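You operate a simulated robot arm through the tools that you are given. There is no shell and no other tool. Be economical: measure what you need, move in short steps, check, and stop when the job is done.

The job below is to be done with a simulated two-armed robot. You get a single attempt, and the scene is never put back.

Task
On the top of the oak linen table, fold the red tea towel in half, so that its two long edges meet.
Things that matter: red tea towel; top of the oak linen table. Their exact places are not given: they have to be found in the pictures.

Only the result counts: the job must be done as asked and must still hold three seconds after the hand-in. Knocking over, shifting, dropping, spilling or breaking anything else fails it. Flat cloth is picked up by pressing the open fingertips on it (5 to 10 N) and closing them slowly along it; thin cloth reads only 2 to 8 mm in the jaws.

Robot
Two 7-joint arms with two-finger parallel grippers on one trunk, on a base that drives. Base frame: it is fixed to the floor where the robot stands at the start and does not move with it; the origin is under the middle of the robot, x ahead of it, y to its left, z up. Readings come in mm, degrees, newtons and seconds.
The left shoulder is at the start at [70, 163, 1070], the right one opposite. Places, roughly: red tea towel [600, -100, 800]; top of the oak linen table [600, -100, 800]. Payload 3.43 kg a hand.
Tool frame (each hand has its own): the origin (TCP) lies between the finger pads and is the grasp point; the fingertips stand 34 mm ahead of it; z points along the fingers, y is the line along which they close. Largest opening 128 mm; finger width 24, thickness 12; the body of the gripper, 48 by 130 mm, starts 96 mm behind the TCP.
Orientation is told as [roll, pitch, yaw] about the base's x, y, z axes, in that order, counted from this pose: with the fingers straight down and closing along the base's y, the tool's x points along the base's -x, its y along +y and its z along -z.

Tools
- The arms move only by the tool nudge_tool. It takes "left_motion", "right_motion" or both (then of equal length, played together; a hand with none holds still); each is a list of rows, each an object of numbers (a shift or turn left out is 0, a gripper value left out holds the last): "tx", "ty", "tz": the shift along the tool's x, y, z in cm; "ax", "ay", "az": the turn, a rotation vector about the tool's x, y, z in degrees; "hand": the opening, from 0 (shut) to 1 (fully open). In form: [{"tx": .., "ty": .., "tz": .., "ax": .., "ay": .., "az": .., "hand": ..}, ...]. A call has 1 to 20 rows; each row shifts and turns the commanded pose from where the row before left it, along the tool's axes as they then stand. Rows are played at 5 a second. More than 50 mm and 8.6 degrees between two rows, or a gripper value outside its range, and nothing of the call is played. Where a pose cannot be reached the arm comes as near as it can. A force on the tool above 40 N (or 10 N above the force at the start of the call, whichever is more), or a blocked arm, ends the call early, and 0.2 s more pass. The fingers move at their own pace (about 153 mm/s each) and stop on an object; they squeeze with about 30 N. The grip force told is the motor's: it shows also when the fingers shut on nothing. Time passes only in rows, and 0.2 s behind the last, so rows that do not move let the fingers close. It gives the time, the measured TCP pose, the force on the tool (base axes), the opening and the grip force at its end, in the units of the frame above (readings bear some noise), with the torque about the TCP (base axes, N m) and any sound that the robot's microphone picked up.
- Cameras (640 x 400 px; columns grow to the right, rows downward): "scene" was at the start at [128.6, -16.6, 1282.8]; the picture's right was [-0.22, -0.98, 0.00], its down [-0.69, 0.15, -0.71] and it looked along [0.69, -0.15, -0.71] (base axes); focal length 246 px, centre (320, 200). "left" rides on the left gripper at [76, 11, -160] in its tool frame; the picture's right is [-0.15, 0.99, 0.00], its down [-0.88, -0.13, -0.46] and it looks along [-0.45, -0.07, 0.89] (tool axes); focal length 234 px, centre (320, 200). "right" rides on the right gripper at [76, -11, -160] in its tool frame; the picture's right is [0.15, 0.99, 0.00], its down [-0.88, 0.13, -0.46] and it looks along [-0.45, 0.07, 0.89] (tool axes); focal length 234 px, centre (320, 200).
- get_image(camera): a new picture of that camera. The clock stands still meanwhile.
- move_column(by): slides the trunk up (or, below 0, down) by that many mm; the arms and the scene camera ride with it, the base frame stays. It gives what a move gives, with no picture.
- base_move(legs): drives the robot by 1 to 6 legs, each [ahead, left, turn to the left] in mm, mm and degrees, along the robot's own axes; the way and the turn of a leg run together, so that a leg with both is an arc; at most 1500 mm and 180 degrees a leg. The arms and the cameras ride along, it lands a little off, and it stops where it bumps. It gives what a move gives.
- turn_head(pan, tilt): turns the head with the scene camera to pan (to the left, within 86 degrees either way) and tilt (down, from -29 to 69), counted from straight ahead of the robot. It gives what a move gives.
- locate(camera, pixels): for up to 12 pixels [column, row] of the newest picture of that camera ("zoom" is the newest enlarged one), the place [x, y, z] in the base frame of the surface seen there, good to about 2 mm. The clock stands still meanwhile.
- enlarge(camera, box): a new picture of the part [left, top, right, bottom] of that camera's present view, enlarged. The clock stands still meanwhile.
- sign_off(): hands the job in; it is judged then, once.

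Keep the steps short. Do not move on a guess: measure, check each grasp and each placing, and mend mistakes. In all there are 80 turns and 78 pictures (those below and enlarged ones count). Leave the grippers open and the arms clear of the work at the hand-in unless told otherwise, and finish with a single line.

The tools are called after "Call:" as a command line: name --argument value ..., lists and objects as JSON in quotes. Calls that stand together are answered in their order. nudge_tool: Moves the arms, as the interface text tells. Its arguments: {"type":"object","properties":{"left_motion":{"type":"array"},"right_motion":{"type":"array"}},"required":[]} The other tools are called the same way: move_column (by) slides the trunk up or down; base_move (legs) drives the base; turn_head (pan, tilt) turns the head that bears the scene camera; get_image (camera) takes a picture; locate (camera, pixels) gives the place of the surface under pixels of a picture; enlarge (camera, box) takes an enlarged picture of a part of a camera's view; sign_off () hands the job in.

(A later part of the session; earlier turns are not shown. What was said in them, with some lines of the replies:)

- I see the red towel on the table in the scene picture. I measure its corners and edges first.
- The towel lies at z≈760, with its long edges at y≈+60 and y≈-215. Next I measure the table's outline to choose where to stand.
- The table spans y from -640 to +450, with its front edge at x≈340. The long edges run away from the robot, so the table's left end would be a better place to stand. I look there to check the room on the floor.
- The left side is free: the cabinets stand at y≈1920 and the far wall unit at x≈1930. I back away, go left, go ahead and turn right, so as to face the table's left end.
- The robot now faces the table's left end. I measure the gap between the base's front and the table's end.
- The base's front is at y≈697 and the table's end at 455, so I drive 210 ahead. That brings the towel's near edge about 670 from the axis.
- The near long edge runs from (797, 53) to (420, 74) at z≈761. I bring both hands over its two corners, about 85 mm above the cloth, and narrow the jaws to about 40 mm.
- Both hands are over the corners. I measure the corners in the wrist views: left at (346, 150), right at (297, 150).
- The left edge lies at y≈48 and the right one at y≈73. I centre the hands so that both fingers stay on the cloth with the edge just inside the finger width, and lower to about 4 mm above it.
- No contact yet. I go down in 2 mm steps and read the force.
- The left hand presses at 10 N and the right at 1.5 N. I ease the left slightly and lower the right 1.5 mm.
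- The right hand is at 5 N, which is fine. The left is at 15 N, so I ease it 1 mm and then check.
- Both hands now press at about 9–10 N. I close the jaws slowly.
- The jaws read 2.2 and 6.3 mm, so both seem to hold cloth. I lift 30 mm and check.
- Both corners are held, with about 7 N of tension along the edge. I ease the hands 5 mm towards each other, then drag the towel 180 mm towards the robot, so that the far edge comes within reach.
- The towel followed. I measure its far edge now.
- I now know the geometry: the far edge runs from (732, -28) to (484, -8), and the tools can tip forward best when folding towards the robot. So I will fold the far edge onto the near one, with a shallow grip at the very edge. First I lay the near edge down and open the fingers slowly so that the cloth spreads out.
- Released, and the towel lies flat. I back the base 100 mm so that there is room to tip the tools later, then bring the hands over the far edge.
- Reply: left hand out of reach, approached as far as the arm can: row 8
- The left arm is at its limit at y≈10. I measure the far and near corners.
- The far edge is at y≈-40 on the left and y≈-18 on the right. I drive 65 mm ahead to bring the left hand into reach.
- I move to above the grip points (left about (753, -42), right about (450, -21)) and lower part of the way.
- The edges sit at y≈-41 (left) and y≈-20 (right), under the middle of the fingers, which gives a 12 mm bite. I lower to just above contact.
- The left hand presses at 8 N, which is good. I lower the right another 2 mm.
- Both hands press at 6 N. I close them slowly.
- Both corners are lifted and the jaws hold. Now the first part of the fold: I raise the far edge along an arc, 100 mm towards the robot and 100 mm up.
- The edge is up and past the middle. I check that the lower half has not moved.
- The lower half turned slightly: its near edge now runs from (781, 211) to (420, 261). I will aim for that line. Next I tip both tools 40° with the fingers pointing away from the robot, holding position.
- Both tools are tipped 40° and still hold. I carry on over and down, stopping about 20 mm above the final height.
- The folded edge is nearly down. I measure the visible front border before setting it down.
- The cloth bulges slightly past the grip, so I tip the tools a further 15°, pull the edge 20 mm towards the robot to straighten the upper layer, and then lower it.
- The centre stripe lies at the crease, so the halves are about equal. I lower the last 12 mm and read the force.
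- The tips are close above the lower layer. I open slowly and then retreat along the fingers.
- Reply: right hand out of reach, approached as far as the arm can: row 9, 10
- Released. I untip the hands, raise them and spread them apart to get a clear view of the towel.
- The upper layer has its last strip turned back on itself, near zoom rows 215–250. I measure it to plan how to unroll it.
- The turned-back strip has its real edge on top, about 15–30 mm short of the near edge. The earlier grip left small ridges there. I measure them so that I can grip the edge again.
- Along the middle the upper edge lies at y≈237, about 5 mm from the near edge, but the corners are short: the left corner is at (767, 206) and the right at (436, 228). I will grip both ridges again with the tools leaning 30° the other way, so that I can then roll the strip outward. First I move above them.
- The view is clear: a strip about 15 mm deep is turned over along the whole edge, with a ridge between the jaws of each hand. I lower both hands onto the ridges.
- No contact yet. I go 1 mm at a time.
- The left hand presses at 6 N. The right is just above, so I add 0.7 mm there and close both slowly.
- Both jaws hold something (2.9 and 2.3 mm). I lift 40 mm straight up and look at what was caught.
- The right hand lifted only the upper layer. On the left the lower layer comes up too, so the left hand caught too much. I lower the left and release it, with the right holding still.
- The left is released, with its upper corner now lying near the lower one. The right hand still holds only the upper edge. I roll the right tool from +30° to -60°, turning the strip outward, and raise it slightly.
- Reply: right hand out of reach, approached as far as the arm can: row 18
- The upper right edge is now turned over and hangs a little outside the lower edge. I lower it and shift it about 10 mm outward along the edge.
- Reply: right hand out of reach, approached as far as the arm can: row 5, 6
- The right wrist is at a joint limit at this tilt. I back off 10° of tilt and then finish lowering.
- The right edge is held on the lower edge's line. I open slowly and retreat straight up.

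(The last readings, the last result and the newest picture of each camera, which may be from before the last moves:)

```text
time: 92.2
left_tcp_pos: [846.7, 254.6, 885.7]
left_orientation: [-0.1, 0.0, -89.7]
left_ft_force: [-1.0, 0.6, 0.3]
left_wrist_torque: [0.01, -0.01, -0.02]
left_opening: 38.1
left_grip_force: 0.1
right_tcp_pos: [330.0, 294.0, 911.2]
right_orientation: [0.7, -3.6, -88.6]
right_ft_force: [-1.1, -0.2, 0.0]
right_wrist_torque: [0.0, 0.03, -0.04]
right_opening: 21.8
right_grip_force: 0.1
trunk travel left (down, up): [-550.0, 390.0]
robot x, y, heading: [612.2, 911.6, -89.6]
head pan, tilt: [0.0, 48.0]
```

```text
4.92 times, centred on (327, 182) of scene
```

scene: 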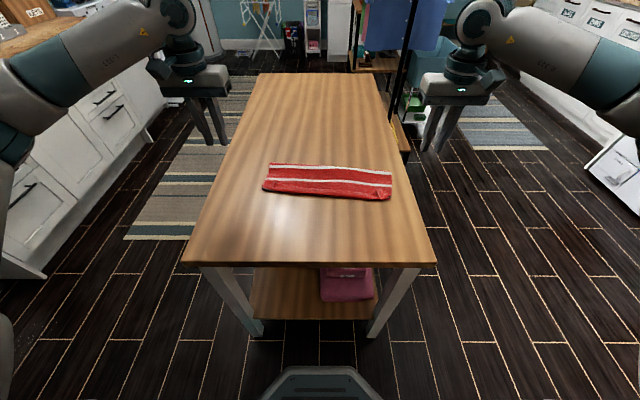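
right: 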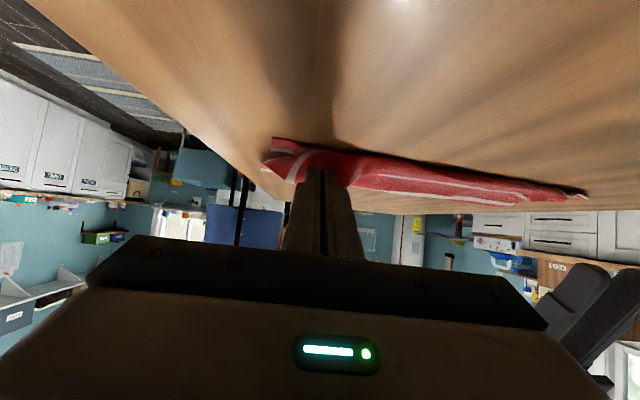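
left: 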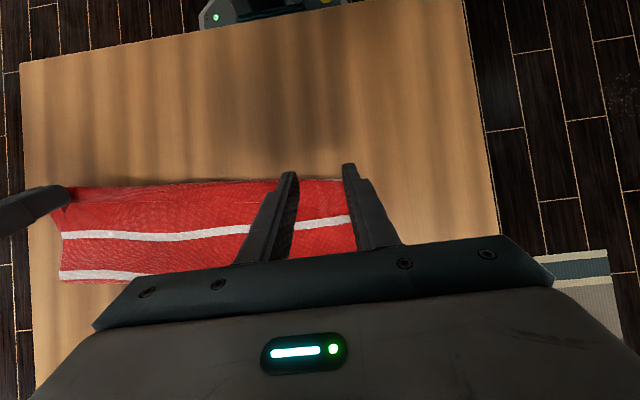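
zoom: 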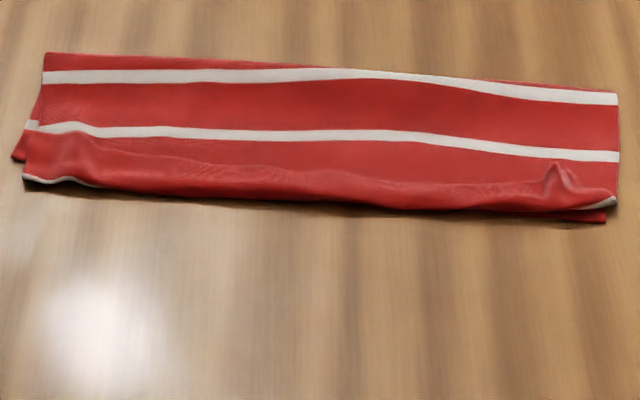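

The strip still lies turned back by about 15–25 mm, so the upper edge (y≈226 in the middle) is about 20 mm short of the near edge. I will grip the strip's edge at both corners once more, lightly and with the tools upright, and pull it taut onto the near edge. First I hover above and look.

Call:
nudge_tool --left_motion '[{"tx": -1, "ty": -2.43, "tz": 0.9, "hand": 0.3}, {"tx": -1, "ty": -2.43, "tz": 0.9}, {"tx": -1, "ty": -2.43, "tz": 0.9}, {"tx": -1, "ty": -2.43, "tz": 0.9}, {}, {}]' --right_motion '[{"ay": 3.6, "hand": 0.3}, {"tx": -1.48, "ty": 3.05, "tz": 1.53}, {"tx": -1.48, "ty": 3.05, "tz": 1.53}, {"tx": -1.48, "ty": 3.05, "tz": 1.53}, {"tx": -1.48, "ty": 3.05, "tz": 1.53}, {}]'

Call:
enlarge --camera "left" --box '[220, 90, 400, 200]'

Call:
enlarge --camera "right" --box '[240, 90, 420, 200]'

```text
time: 93.7
left_tcp_pos: [746.9, 214.3, 850.1]
left_orientation: [0.0, 0.0, -89.6]
left_ft_force: [-0.6, -0.9, -0.4]
left_wrist_torque: [0.01, 0.0, -0.02]
left_opening: 38.2
left_grip_force: 0.0
right_tcp_pos: [455.5, 236.9, 853.6]
right_orientation: [0.8, 0.0, -88.5]
right_ft_force: [-0.3, 0.0, 1.4]
right_wrist_torque: [-0.02, -0.05, -0.02]
right_opening: 38.7
right_grip_force: 0.1
trunk travel left (down, up): [-550.0, 390.0]
robot x, y, heading: [613.1, 909.7, -89.7]
head pan, tilt: [0.0, 48.0]
```

```text
3.56 times, centred on (310, 145) of left
```

zoom: 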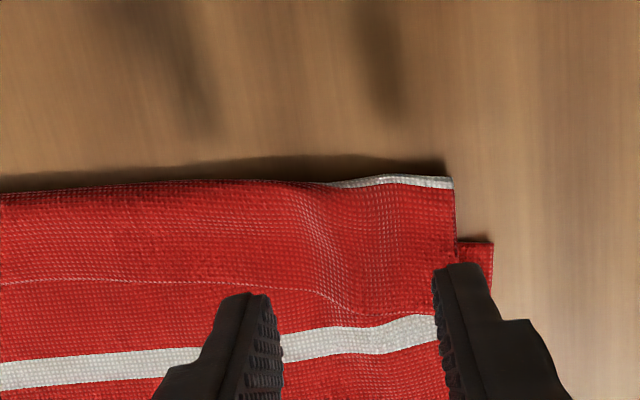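

```text
3.56 times, centred on (330, 145) of right
```

zoom: 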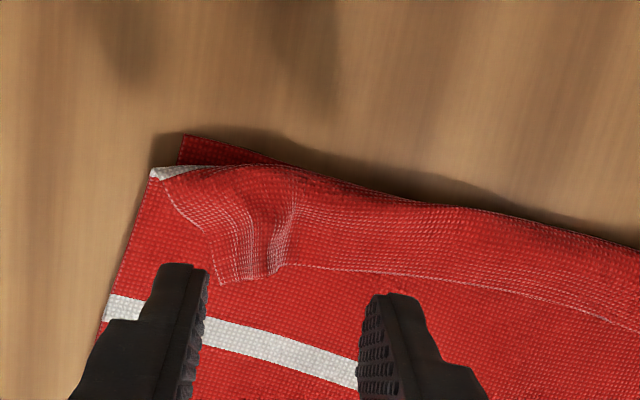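

The picture is clear: the left strip's edge is at zoom row ~300 and the right ridge at (250, 270). I measure both before gripping.

Call:
locate --camera "zoom" --pixels '[[225, 282], [265, 272], [285, 268], [340, 270], [280, 225], [185, 135], [265, 200], [250, 240]]'

Call:
get_image --camera "left"

Call:
locate --camera "left" --pixels '[[346, 177], [325, 177], [312, 172], [300, 169.5], [316, 155], [330, 160], [310, 141], [357, 158], [340, 142], [250, 169]]'

```text
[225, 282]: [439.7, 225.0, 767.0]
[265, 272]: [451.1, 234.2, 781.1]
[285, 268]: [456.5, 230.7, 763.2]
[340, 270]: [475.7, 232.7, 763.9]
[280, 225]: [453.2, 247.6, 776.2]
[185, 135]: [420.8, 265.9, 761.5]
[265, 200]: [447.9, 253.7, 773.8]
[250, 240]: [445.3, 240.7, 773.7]
```

```text
15 pictures are left
```

left: 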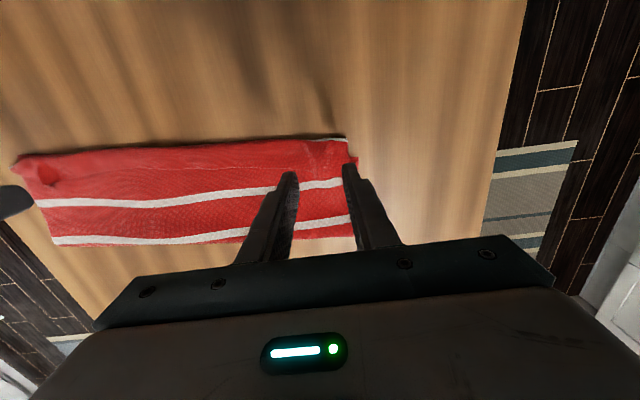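

```text
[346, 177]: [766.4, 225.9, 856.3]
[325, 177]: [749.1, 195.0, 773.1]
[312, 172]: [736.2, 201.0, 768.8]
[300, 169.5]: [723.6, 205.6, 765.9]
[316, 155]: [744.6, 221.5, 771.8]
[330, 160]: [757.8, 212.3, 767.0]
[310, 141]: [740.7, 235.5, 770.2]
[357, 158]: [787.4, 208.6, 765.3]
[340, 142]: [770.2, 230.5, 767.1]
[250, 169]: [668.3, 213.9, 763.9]
```

The strip's edge stands 5–15 mm above the layer below on both sides (left y≈198 z≈772, right y≈232 z≈780). I lower so that the tips stop about 4 mm above the lower cloth, and close on the strip alone.

Call:
nudge_tool --left_motion '[{"tx": -0.55, "tz": 1.7}, {"tx": -0.5, "tz": 1.7}, {"tz": 1.6}, {}, {"hand": 0.25}, {"hand": 0.2}, {"hand": 0.16}, {"hand": 0.12}, {"hand": 0.08}, {"hand": 0.04}, {"hand": 0}, {}, {}]' --right_motion '[{"ty": -0.5, "tz": 1.8}, {"tz": 1.8}, {"tz": 1.6}, {}, {"hand": 0.25}, {"hand": 0.2}, {"hand": 0.16}, {"hand": 0.12}, {"hand": 0.08}, {"hand": 0.04}, {"hand": 0}, {}, {}]'

```text
time: 96.5
left_tcp_pos: [750.4, 203.1, 800.2]
left_orientation: [0.0, 0.0, -89.7]
left_ft_force: [-0.4, -0.3, 0.1]
left_wrist_torque: [-0.01, 0.03, -0.01]
left_opening: 2.0
left_grip_force: 29.9
right_tcp_pos: [452.7, 237.7, 800.4]
right_orientation: [0.7, 0.0, -88.6]
right_ft_force: [1.0, -0.3, -0.4]
right_wrist_torque: [0.0, -0.02, -0.03]
right_opening: 2.5
right_grip_force: 29.8
trunk travel left (down, up): [-550.0, 390.0]
robot x, y, heading: [613.9, 912.2, -89.8]
head pan, tilt: [0.0, 48.0]
```

Both jaws read 2.0–2.5 mm, so they hold cloth. I lift 70 mm and check.

Call:
nudge_tool --left_motion '[{"tz": -1.4}, {"tz": -1.4}, {"tz": -1.4}, {"tz": -1.4}, {"tz": -1.4}, {}]' --right_motion '[{"tz": -1.4}, {"tz": -1.4}, {"tz": -1.4}, {"tz": -1.4}, {"tz": -1.4}, {}]'

Call:
enlarge --camera "scene" --box '[240, 110, 410, 210]'

```text
time: 97.8
left_tcp_pos: [748.9, 202.5, 871.6]
left_orientation: [0.0, 0.0, -89.6]
left_ft_force: [-1.3, -0.1, 0.1]
left_wrist_torque: [0.03, 0.0, -0.02]
left_opening: 2.1
left_grip_force: 29.7
right_tcp_pos: [449.1, 238.4, 869.9]
right_orientation: [0.7, 0.0, -88.5]
right_ft_force: [1.4, 0.0, -0.1]
right_wrist_torque: [-0.01, -0.04, -0.05]
right_opening: 2.4
right_grip_force: 30.3
trunk travel left (down, up): [-550.0, 390.0]
robot x, y, heading: [612.9, 912.6, -89.6]
head pan, tilt: [0.0, 48.0]
```

```text
3.76 times, centred on (325, 160) of scene
```

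zoom: 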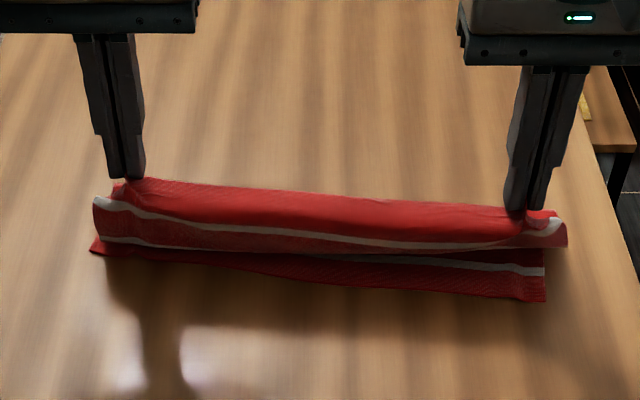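

Only the upper layer is held on both sides, and the lower half lies flat. I carry the edge about 50 mm towards the robot, past the lower edge, and lay it down there so that it unrolls. I will then grip it from the outside and set it back exactly on the edge.

Call:
nudge_tool --left_motion '[{"tx": 1.5, "tz": 0.5}, {"tx": 1.5, "tz": 0.5}, {"tx": 1.5, "tz": 0.7}, {"tx": 1.5, "tz": 0.7}, {"tz": 1}, {"tz": 1}, {"tz": 1}, {"tz": 0.9}, {"tz": 0.6}, {}]' --right_motion '[{"tx": 1.3, "tz": 0.5}, {"tx": 1.3, "tz": 0.5}, {"tx": 1.3, "tz": 0.7}, {"tx": 1.3, "tz": 0.7}, {"tz": 1}, {"tz": 1}, {"tz": 1}, {"tz": 0.9}, {"tz": 0.6}, {}]'

Call:
enlarge --camera "scene" --box '[240, 110, 410, 210]'

```text
time: 100.0
left_tcp_pos: [748.9, 265.0, 801.8]
left_orientation: [0.0, 0.0, -89.7]
left_ft_force: [-1.3, -0.1, 0.7]
left_wrist_torque: [0.0, 0.03, 0.02]
left_opening: 2.2
left_grip_force: 30.2
right_tcp_pos: [449.4, 288.2, 801.4]
right_orientation: [0.7, -0.1, -88.5]
right_ft_force: [0.9, -0.2, 0.0]
right_wrist_torque: [-0.01, -0.03, -0.01]
right_opening: 2.6
right_grip_force: 30.3
trunk travel left (down, up): [-550.0, 390.0]
robot x, y, heading: [615.1, 910.8, -89.6]
head pan, tilt: [0.0, 48.0]
```

```text
3.76 times, centred on (325, 160) of scene
```

zoom: 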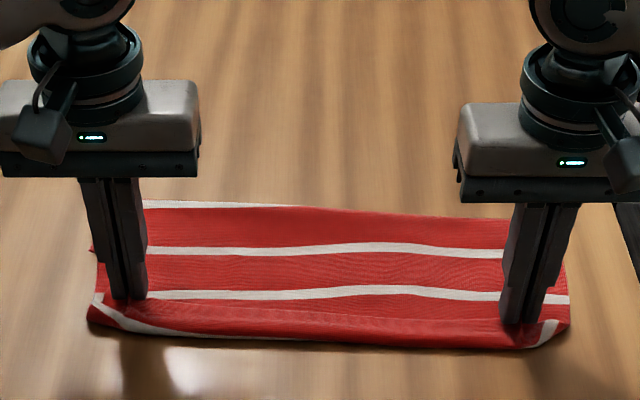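

Call:
locate --camera "zoom" --pixels '[[320, 209], [320, 247], [320, 292], [320, 312], [320, 341], [180, 204], [90, 318], [565, 325], [130, 320], [540, 345], [480, 217], [93, 250]]'

```text
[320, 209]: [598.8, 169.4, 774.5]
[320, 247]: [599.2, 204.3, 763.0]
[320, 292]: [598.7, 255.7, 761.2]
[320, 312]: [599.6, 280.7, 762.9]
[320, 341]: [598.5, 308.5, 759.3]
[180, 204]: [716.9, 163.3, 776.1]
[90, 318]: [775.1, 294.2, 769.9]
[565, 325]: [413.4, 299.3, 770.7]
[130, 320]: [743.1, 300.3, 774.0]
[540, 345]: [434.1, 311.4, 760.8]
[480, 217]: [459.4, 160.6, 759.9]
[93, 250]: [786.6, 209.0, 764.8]
```

Pulling slid the whole upper layer instead of unrolling the strip: the lip is at y≈305 and the crease at ≈165. A better way is to hold the edge up in the air so that the cloth hangs straight, then let it fall like a page so that the strip springs out. I first carry the edge back up and away, which lays the lower half flat again.

Call:
nudge_tool --left_motion '[{"tx": -2, "tz": -2}, {"tx": -2, "tz": -2}, {"tx": -2, "tz": -2}, {"tx": -2, "tz": -2}, {"tx": -2, "tz": -2}, {"tx": -1.9, "tz": -0.56}, {"tx": -1.9, "tz": -0.56}, {"tx": -1.9, "tz": -0.56}, {"tx": -1.9, "tz": -0.56}, {"tx": -1.9, "tz": -0.56}, {}]' --right_motion '[{"tx": -1.8, "tz": -2}, {"tx": -1.8, "tz": -2}, {"tx": -1.8, "tz": -2}, {"tx": -1.8, "tz": -2}, {"tx": -1.8, "tz": -2}, {"tx": -1.68, "tz": -0.56}, {"tx": -1.68, "tz": -0.56}, {"tx": -1.68, "tz": -0.56}, {"tx": -1.68, "tz": -0.56}, {"tx": -1.68, "tz": -0.56}, {}]'

Call:
enlarge --camera "scene" --box '[240, 90, 410, 210]'

```text
time: 102.5
left_tcp_pos: [748.6, 87.0, 923.4]
left_orientation: [0.1, 0.0, -89.9]
left_ft_force: [-0.4, 0.5, -0.7]
left_wrist_torque: [-0.04, -0.01, 0.02]
left_opening: 1.9
left_grip_force: 30.0
left hand out of reach, approached as far as the arm can: row 10
right_tcp_pos: [450.2, 114.7, 928.6]
right_orientation: [0.8, 0.0, -88.5]
right_ft_force: [0.7, -0.7, -0.1]
right_wrist_torque: [0.0, -0.07, 0.01]
right_opening: 2.5
right_grip_force: 29.8
trunk travel left (down, up): [-550.0, 390.0]
robot x, y, heading: [612.1, 913.9, -89.8]
head pan, tilt: [0.0, 48.0]
```

```text
3.33 times, centred on (325, 150) of scene
```

zoom: 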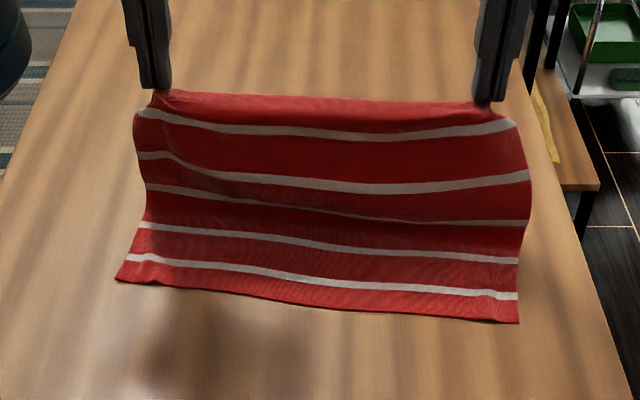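

The cloth hangs cleanly, with the centre stripe at the crease. I measure the lower edge again.

Call:
locate --camera "zoom" --pixels '[[118, 279], [517, 321], [155, 284], [480, 318], [300, 302], [300, 235], [300, 207], [160, 185], [500, 222]]'

```text
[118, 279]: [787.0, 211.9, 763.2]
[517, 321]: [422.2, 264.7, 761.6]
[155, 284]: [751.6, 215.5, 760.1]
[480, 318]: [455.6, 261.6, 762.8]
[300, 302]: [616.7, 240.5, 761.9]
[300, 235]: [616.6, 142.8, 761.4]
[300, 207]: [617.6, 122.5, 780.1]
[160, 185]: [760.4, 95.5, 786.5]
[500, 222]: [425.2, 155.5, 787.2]
```

The lower edge is at y≈215 on the left and ≈262 on the right. I tip both tools 50° and swing the edge forward to about 75 mm height, short of the lower edge, so that the sheet slants and can fall flat.

Call:
nudge_tool --left_motion '[{"ay": -5}, {"ay": -5}, {"ay": -5}, {"ay": -5}, {"ay": -5}, {"ay": -5}, {"ay": -5}, {"ay": -5}, {"ay": -5}, {"ay": -5}, {"tx": 1.44, "tz": -0.59, "ty": 0.1}, {"tx": 1.44, "tz": -0.59, "ty": 0.1}, {"tx": 1.44, "tz": -0.59, "ty": 0.1}, {"tx": 1.44, "tz": -0.59, "ty": 0.1}, {"tx": 1.44, "tz": -0.59, "ty": 0.1}, {"tx": 1.44, "tz": -0.59, "ty": 0.1}, {"tx": 1.44, "tz": -0.59, "ty": 0.1}, {"tx": 1.44, "tz": -0.59, "ty": 0.1}, {"tx": 1.44, "tz": -0.59}, {}]' --right_motion '[{"ay": -5}, {"ay": -5}, {"ay": -5}, {"ay": -5}, {"ay": -5}, {"ay": -5}, {"ay": -5}, {"ay": -5}, {"ay": -5}, {"ay": -5}, {"tx": 1.6, "tz": -0.7, "ty": 0.1}, {"tx": 1.6, "tz": -0.7, "ty": 0.1}, {"tx": 1.6, "tz": -0.7, "ty": 0.1}, {"tx": 1.6, "tz": -0.7, "ty": 0.1}, {"tx": 1.6, "tz": -0.7, "ty": 0.1}, {"tx": 1.6, "tz": -0.7, "ty": 0.1}, {"tx": 1.6, "tz": -0.7, "ty": 0.1}, {"tx": 1.6, "tz": -0.7, "ty": 0.1}, {"tx": 1.6, "tz": -0.7}, {}]'

Call:
get_image --camera "left"

```text
time: 106.7
left_tcp_pos: [756.9, 210.8, 860.8]
left_orientation: [0.1, -50.0, -89.7]
left_ft_force: [-0.9, 0.3, -0.1]
left_wrist_torque: [0.01, 0.08, -0.03]
left_opening: 2.2
left_grip_force: 29.5
right_tcp_pos: [456.4, 256.2, 857.6]
right_orientation: [1.1, -50.0, -89.3]
right_ft_force: [2.3, 0.3, -0.6]
right_wrist_torque: [0.0, -0.05, 0.02]
right_opening: 2.7
right_grip_force: 30.0
trunk travel left (down, up): [-550.0, 390.0]
robot x, y, heading: [613.4, 909.2, -89.7]
head pan, tilt: [0.0, 48.0]
```

```text
11 pictures are left
```

left: 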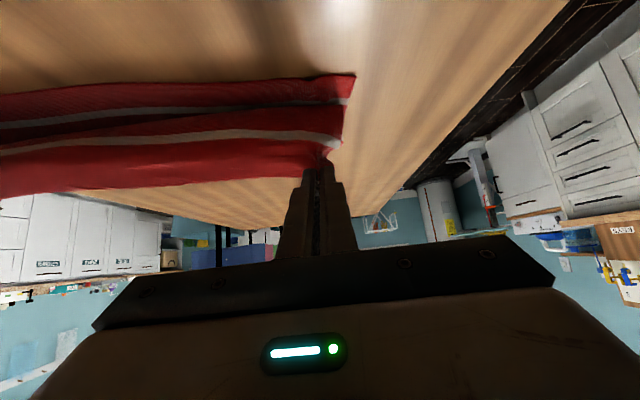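

The sheet still sags a little below the tips. I move it 25 mm further forward to make it taut, then open both hands at once and wait for it to fall.

Call:
nudge_tool --left_motion '[{"tx": 0.8, "tz": -0.96}, {"tx": 0.8, "tz": -0.96}, {"hand": 0.3}, {}, {}, {"tz": -2}, {"tz": -2}, {"tx": -2.5, "tz": -1}, {"tx": -2.5, "tz": -1}, {"ay": 5, "ty": 1.5}, {"ay": 5, "ty": 1.5}, {"ay": 5, "ty": 1.5}, {"ay": 5, "ty": 1.5}, {"ay": 5, "ty": 1.5}, {"ay": 5, "ty": 1.5}, {"ay": 5, "ty": 1.5}, {"ay": 5}, {"ay": 5}, {"ay": 5}]' --right_motion '[{"tx": 0.8, "tz": -0.96}, {"tx": 0.8, "tz": -0.96}, {"hand": 0.3}, {}, {}, {"tz": -2}, {"tz": -2}, {"tx": -2.5, "tz": -1}, {"tx": -2.5, "tz": -1}, {"ay": 5, "ty": -1.5}, {"ay": 5, "ty": -1.5}, {"ay": 5, "ty": -1.5}, {"ay": 5, "ty": -1.5}, {"ay": 5, "ty": -1.5}, {"ay": 5, "ty": -1.5}, {"ay": 5, "ty": -1.5}, {"ay": 5}, {"ay": 5}, {"ay": 5}]'

Call:
enlarge --camera "scene" --box '[240, 110, 410, 210]'

```text
time: 110.7
left_tcp_pos: [862.8, 250.2, 935.9]
left_orientation: [0.0, 0.2, -89.7]
left_ft_force: [-0.5, 0.9, 0.8]
left_wrist_torque: [0.01, 0.01, 0.01]
left_opening: 38.4
left_grip_force: 0.1
right_tcp_pos: [350.6, 290.8, 933.7]
right_orientation: [0.7, 0.2, -88.3]
right_ft_force: [-0.4, -0.5, 0.1]
right_wrist_torque: [-0.02, -0.03, -0.01]
right_opening: 38.4
right_grip_force: 0.1
trunk travel left (down, up): [-550.0, 390.0]
robot x, y, heading: [609.9, 910.7, -89.7]
head pan, tilt: [0.0, 48.0]
```

```text
3.76 times, centred on (325, 160) of scene
```

zoom: 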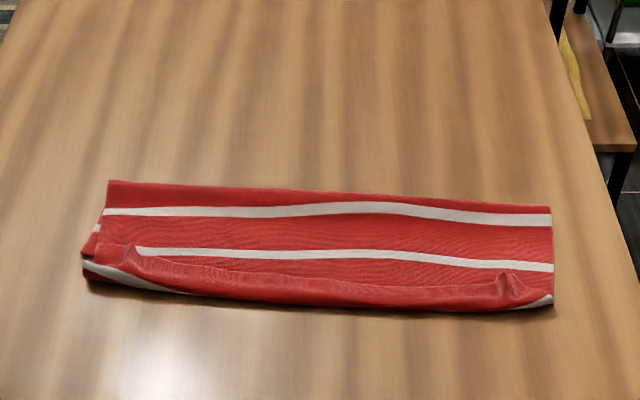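

Call:
locate --camera "zoom" --pixels '[[110, 181], [550, 206], [330, 192], [83, 255], [84, 275], [130, 248], [300, 275], [300, 303], [500, 275], [520, 285], [552, 302], [400, 288]]'

```text
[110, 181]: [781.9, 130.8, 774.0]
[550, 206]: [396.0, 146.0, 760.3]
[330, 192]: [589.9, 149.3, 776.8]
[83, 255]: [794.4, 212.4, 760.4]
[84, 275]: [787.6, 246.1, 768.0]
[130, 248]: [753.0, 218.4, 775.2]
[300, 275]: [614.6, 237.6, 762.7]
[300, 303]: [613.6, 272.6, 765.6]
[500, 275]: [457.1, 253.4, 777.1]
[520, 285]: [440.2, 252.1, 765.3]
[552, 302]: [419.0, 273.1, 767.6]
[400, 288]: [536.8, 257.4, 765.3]
```

The upper edge now lies at y≈218 (left), 238 (middle) and 253 (right), and the lower edge at 215, 240 and 262. The long edges meet within about 10 mm. The upper layer keeps a soft roll of about 30 mm at the front. I open the grippers, raise the arms clear and check that the towel stays put.

Call:
nudge_tool --left_motion '[{"hand": 1, "tz": -2}, {"tz": -2}, {}, {}, {}, {}, {}, {}, {}, {}, {}, {}]' --right_motion '[{"hand": 1, "tz": -2}, {"tz": -2}, {}, {}, {}, {}, {}, {}, {}, {}, {}, {}]'

Call:
enlarge --camera "scene" --box '[260, 150, 400, 200]'

Call:
get_image --camera "left"

```text
time: 113.2
left_tcp_pos: [862.9, 251.3, 976.7]
left_orientation: [0.0, -0.1, -89.7]
left_ft_force: [0.4, -0.1, -0.2]
left_wrist_torque: [-0.03, -0.01, 0.01]
left_opening: 128.3
left_grip_force: 0.0
right_tcp_pos: [351.2, 290.8, 974.3]
right_orientation: [0.8, 0.0, -88.5]
right_ft_force: [0.4, -0.6, 0.5]
right_wrist_torque: [0.05, 0.01, -0.01]
right_opening: 128.0
right_grip_force: 0.0
trunk travel left (down, up): [-550.0, 390.0]
robot x, y, heading: [609.6, 916.2, -89.6]
head pan, tilt: [0.0, 48.0]
```

```text
4.57 times, centred on (330, 175) of scene
```

zoom: 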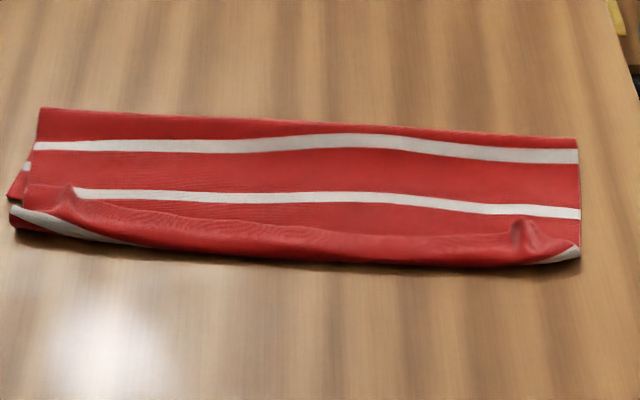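

```text
8 pictures are left
```

left: 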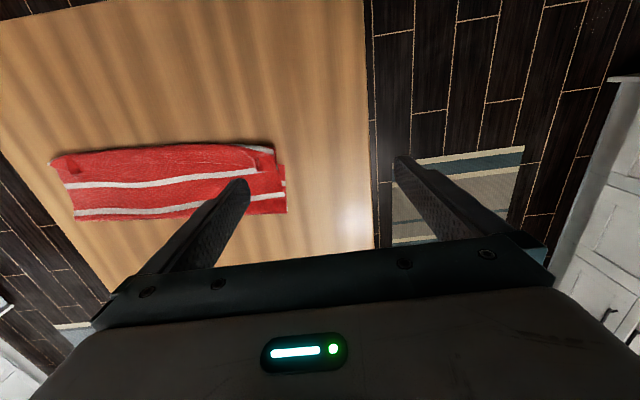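

The towel has stayed still, the edges still meet, the grippers are open and the arms are clear. I hand the job in.

Call:
sign_off

```text
The job is handed in.
```

The red tea towel is folded on the oak linen table with its long edges within about 10 mm of each other, but it is not a clean half fold: the crease sits off the centre line and about 30 mm of the upper layer is rolled back at the front.
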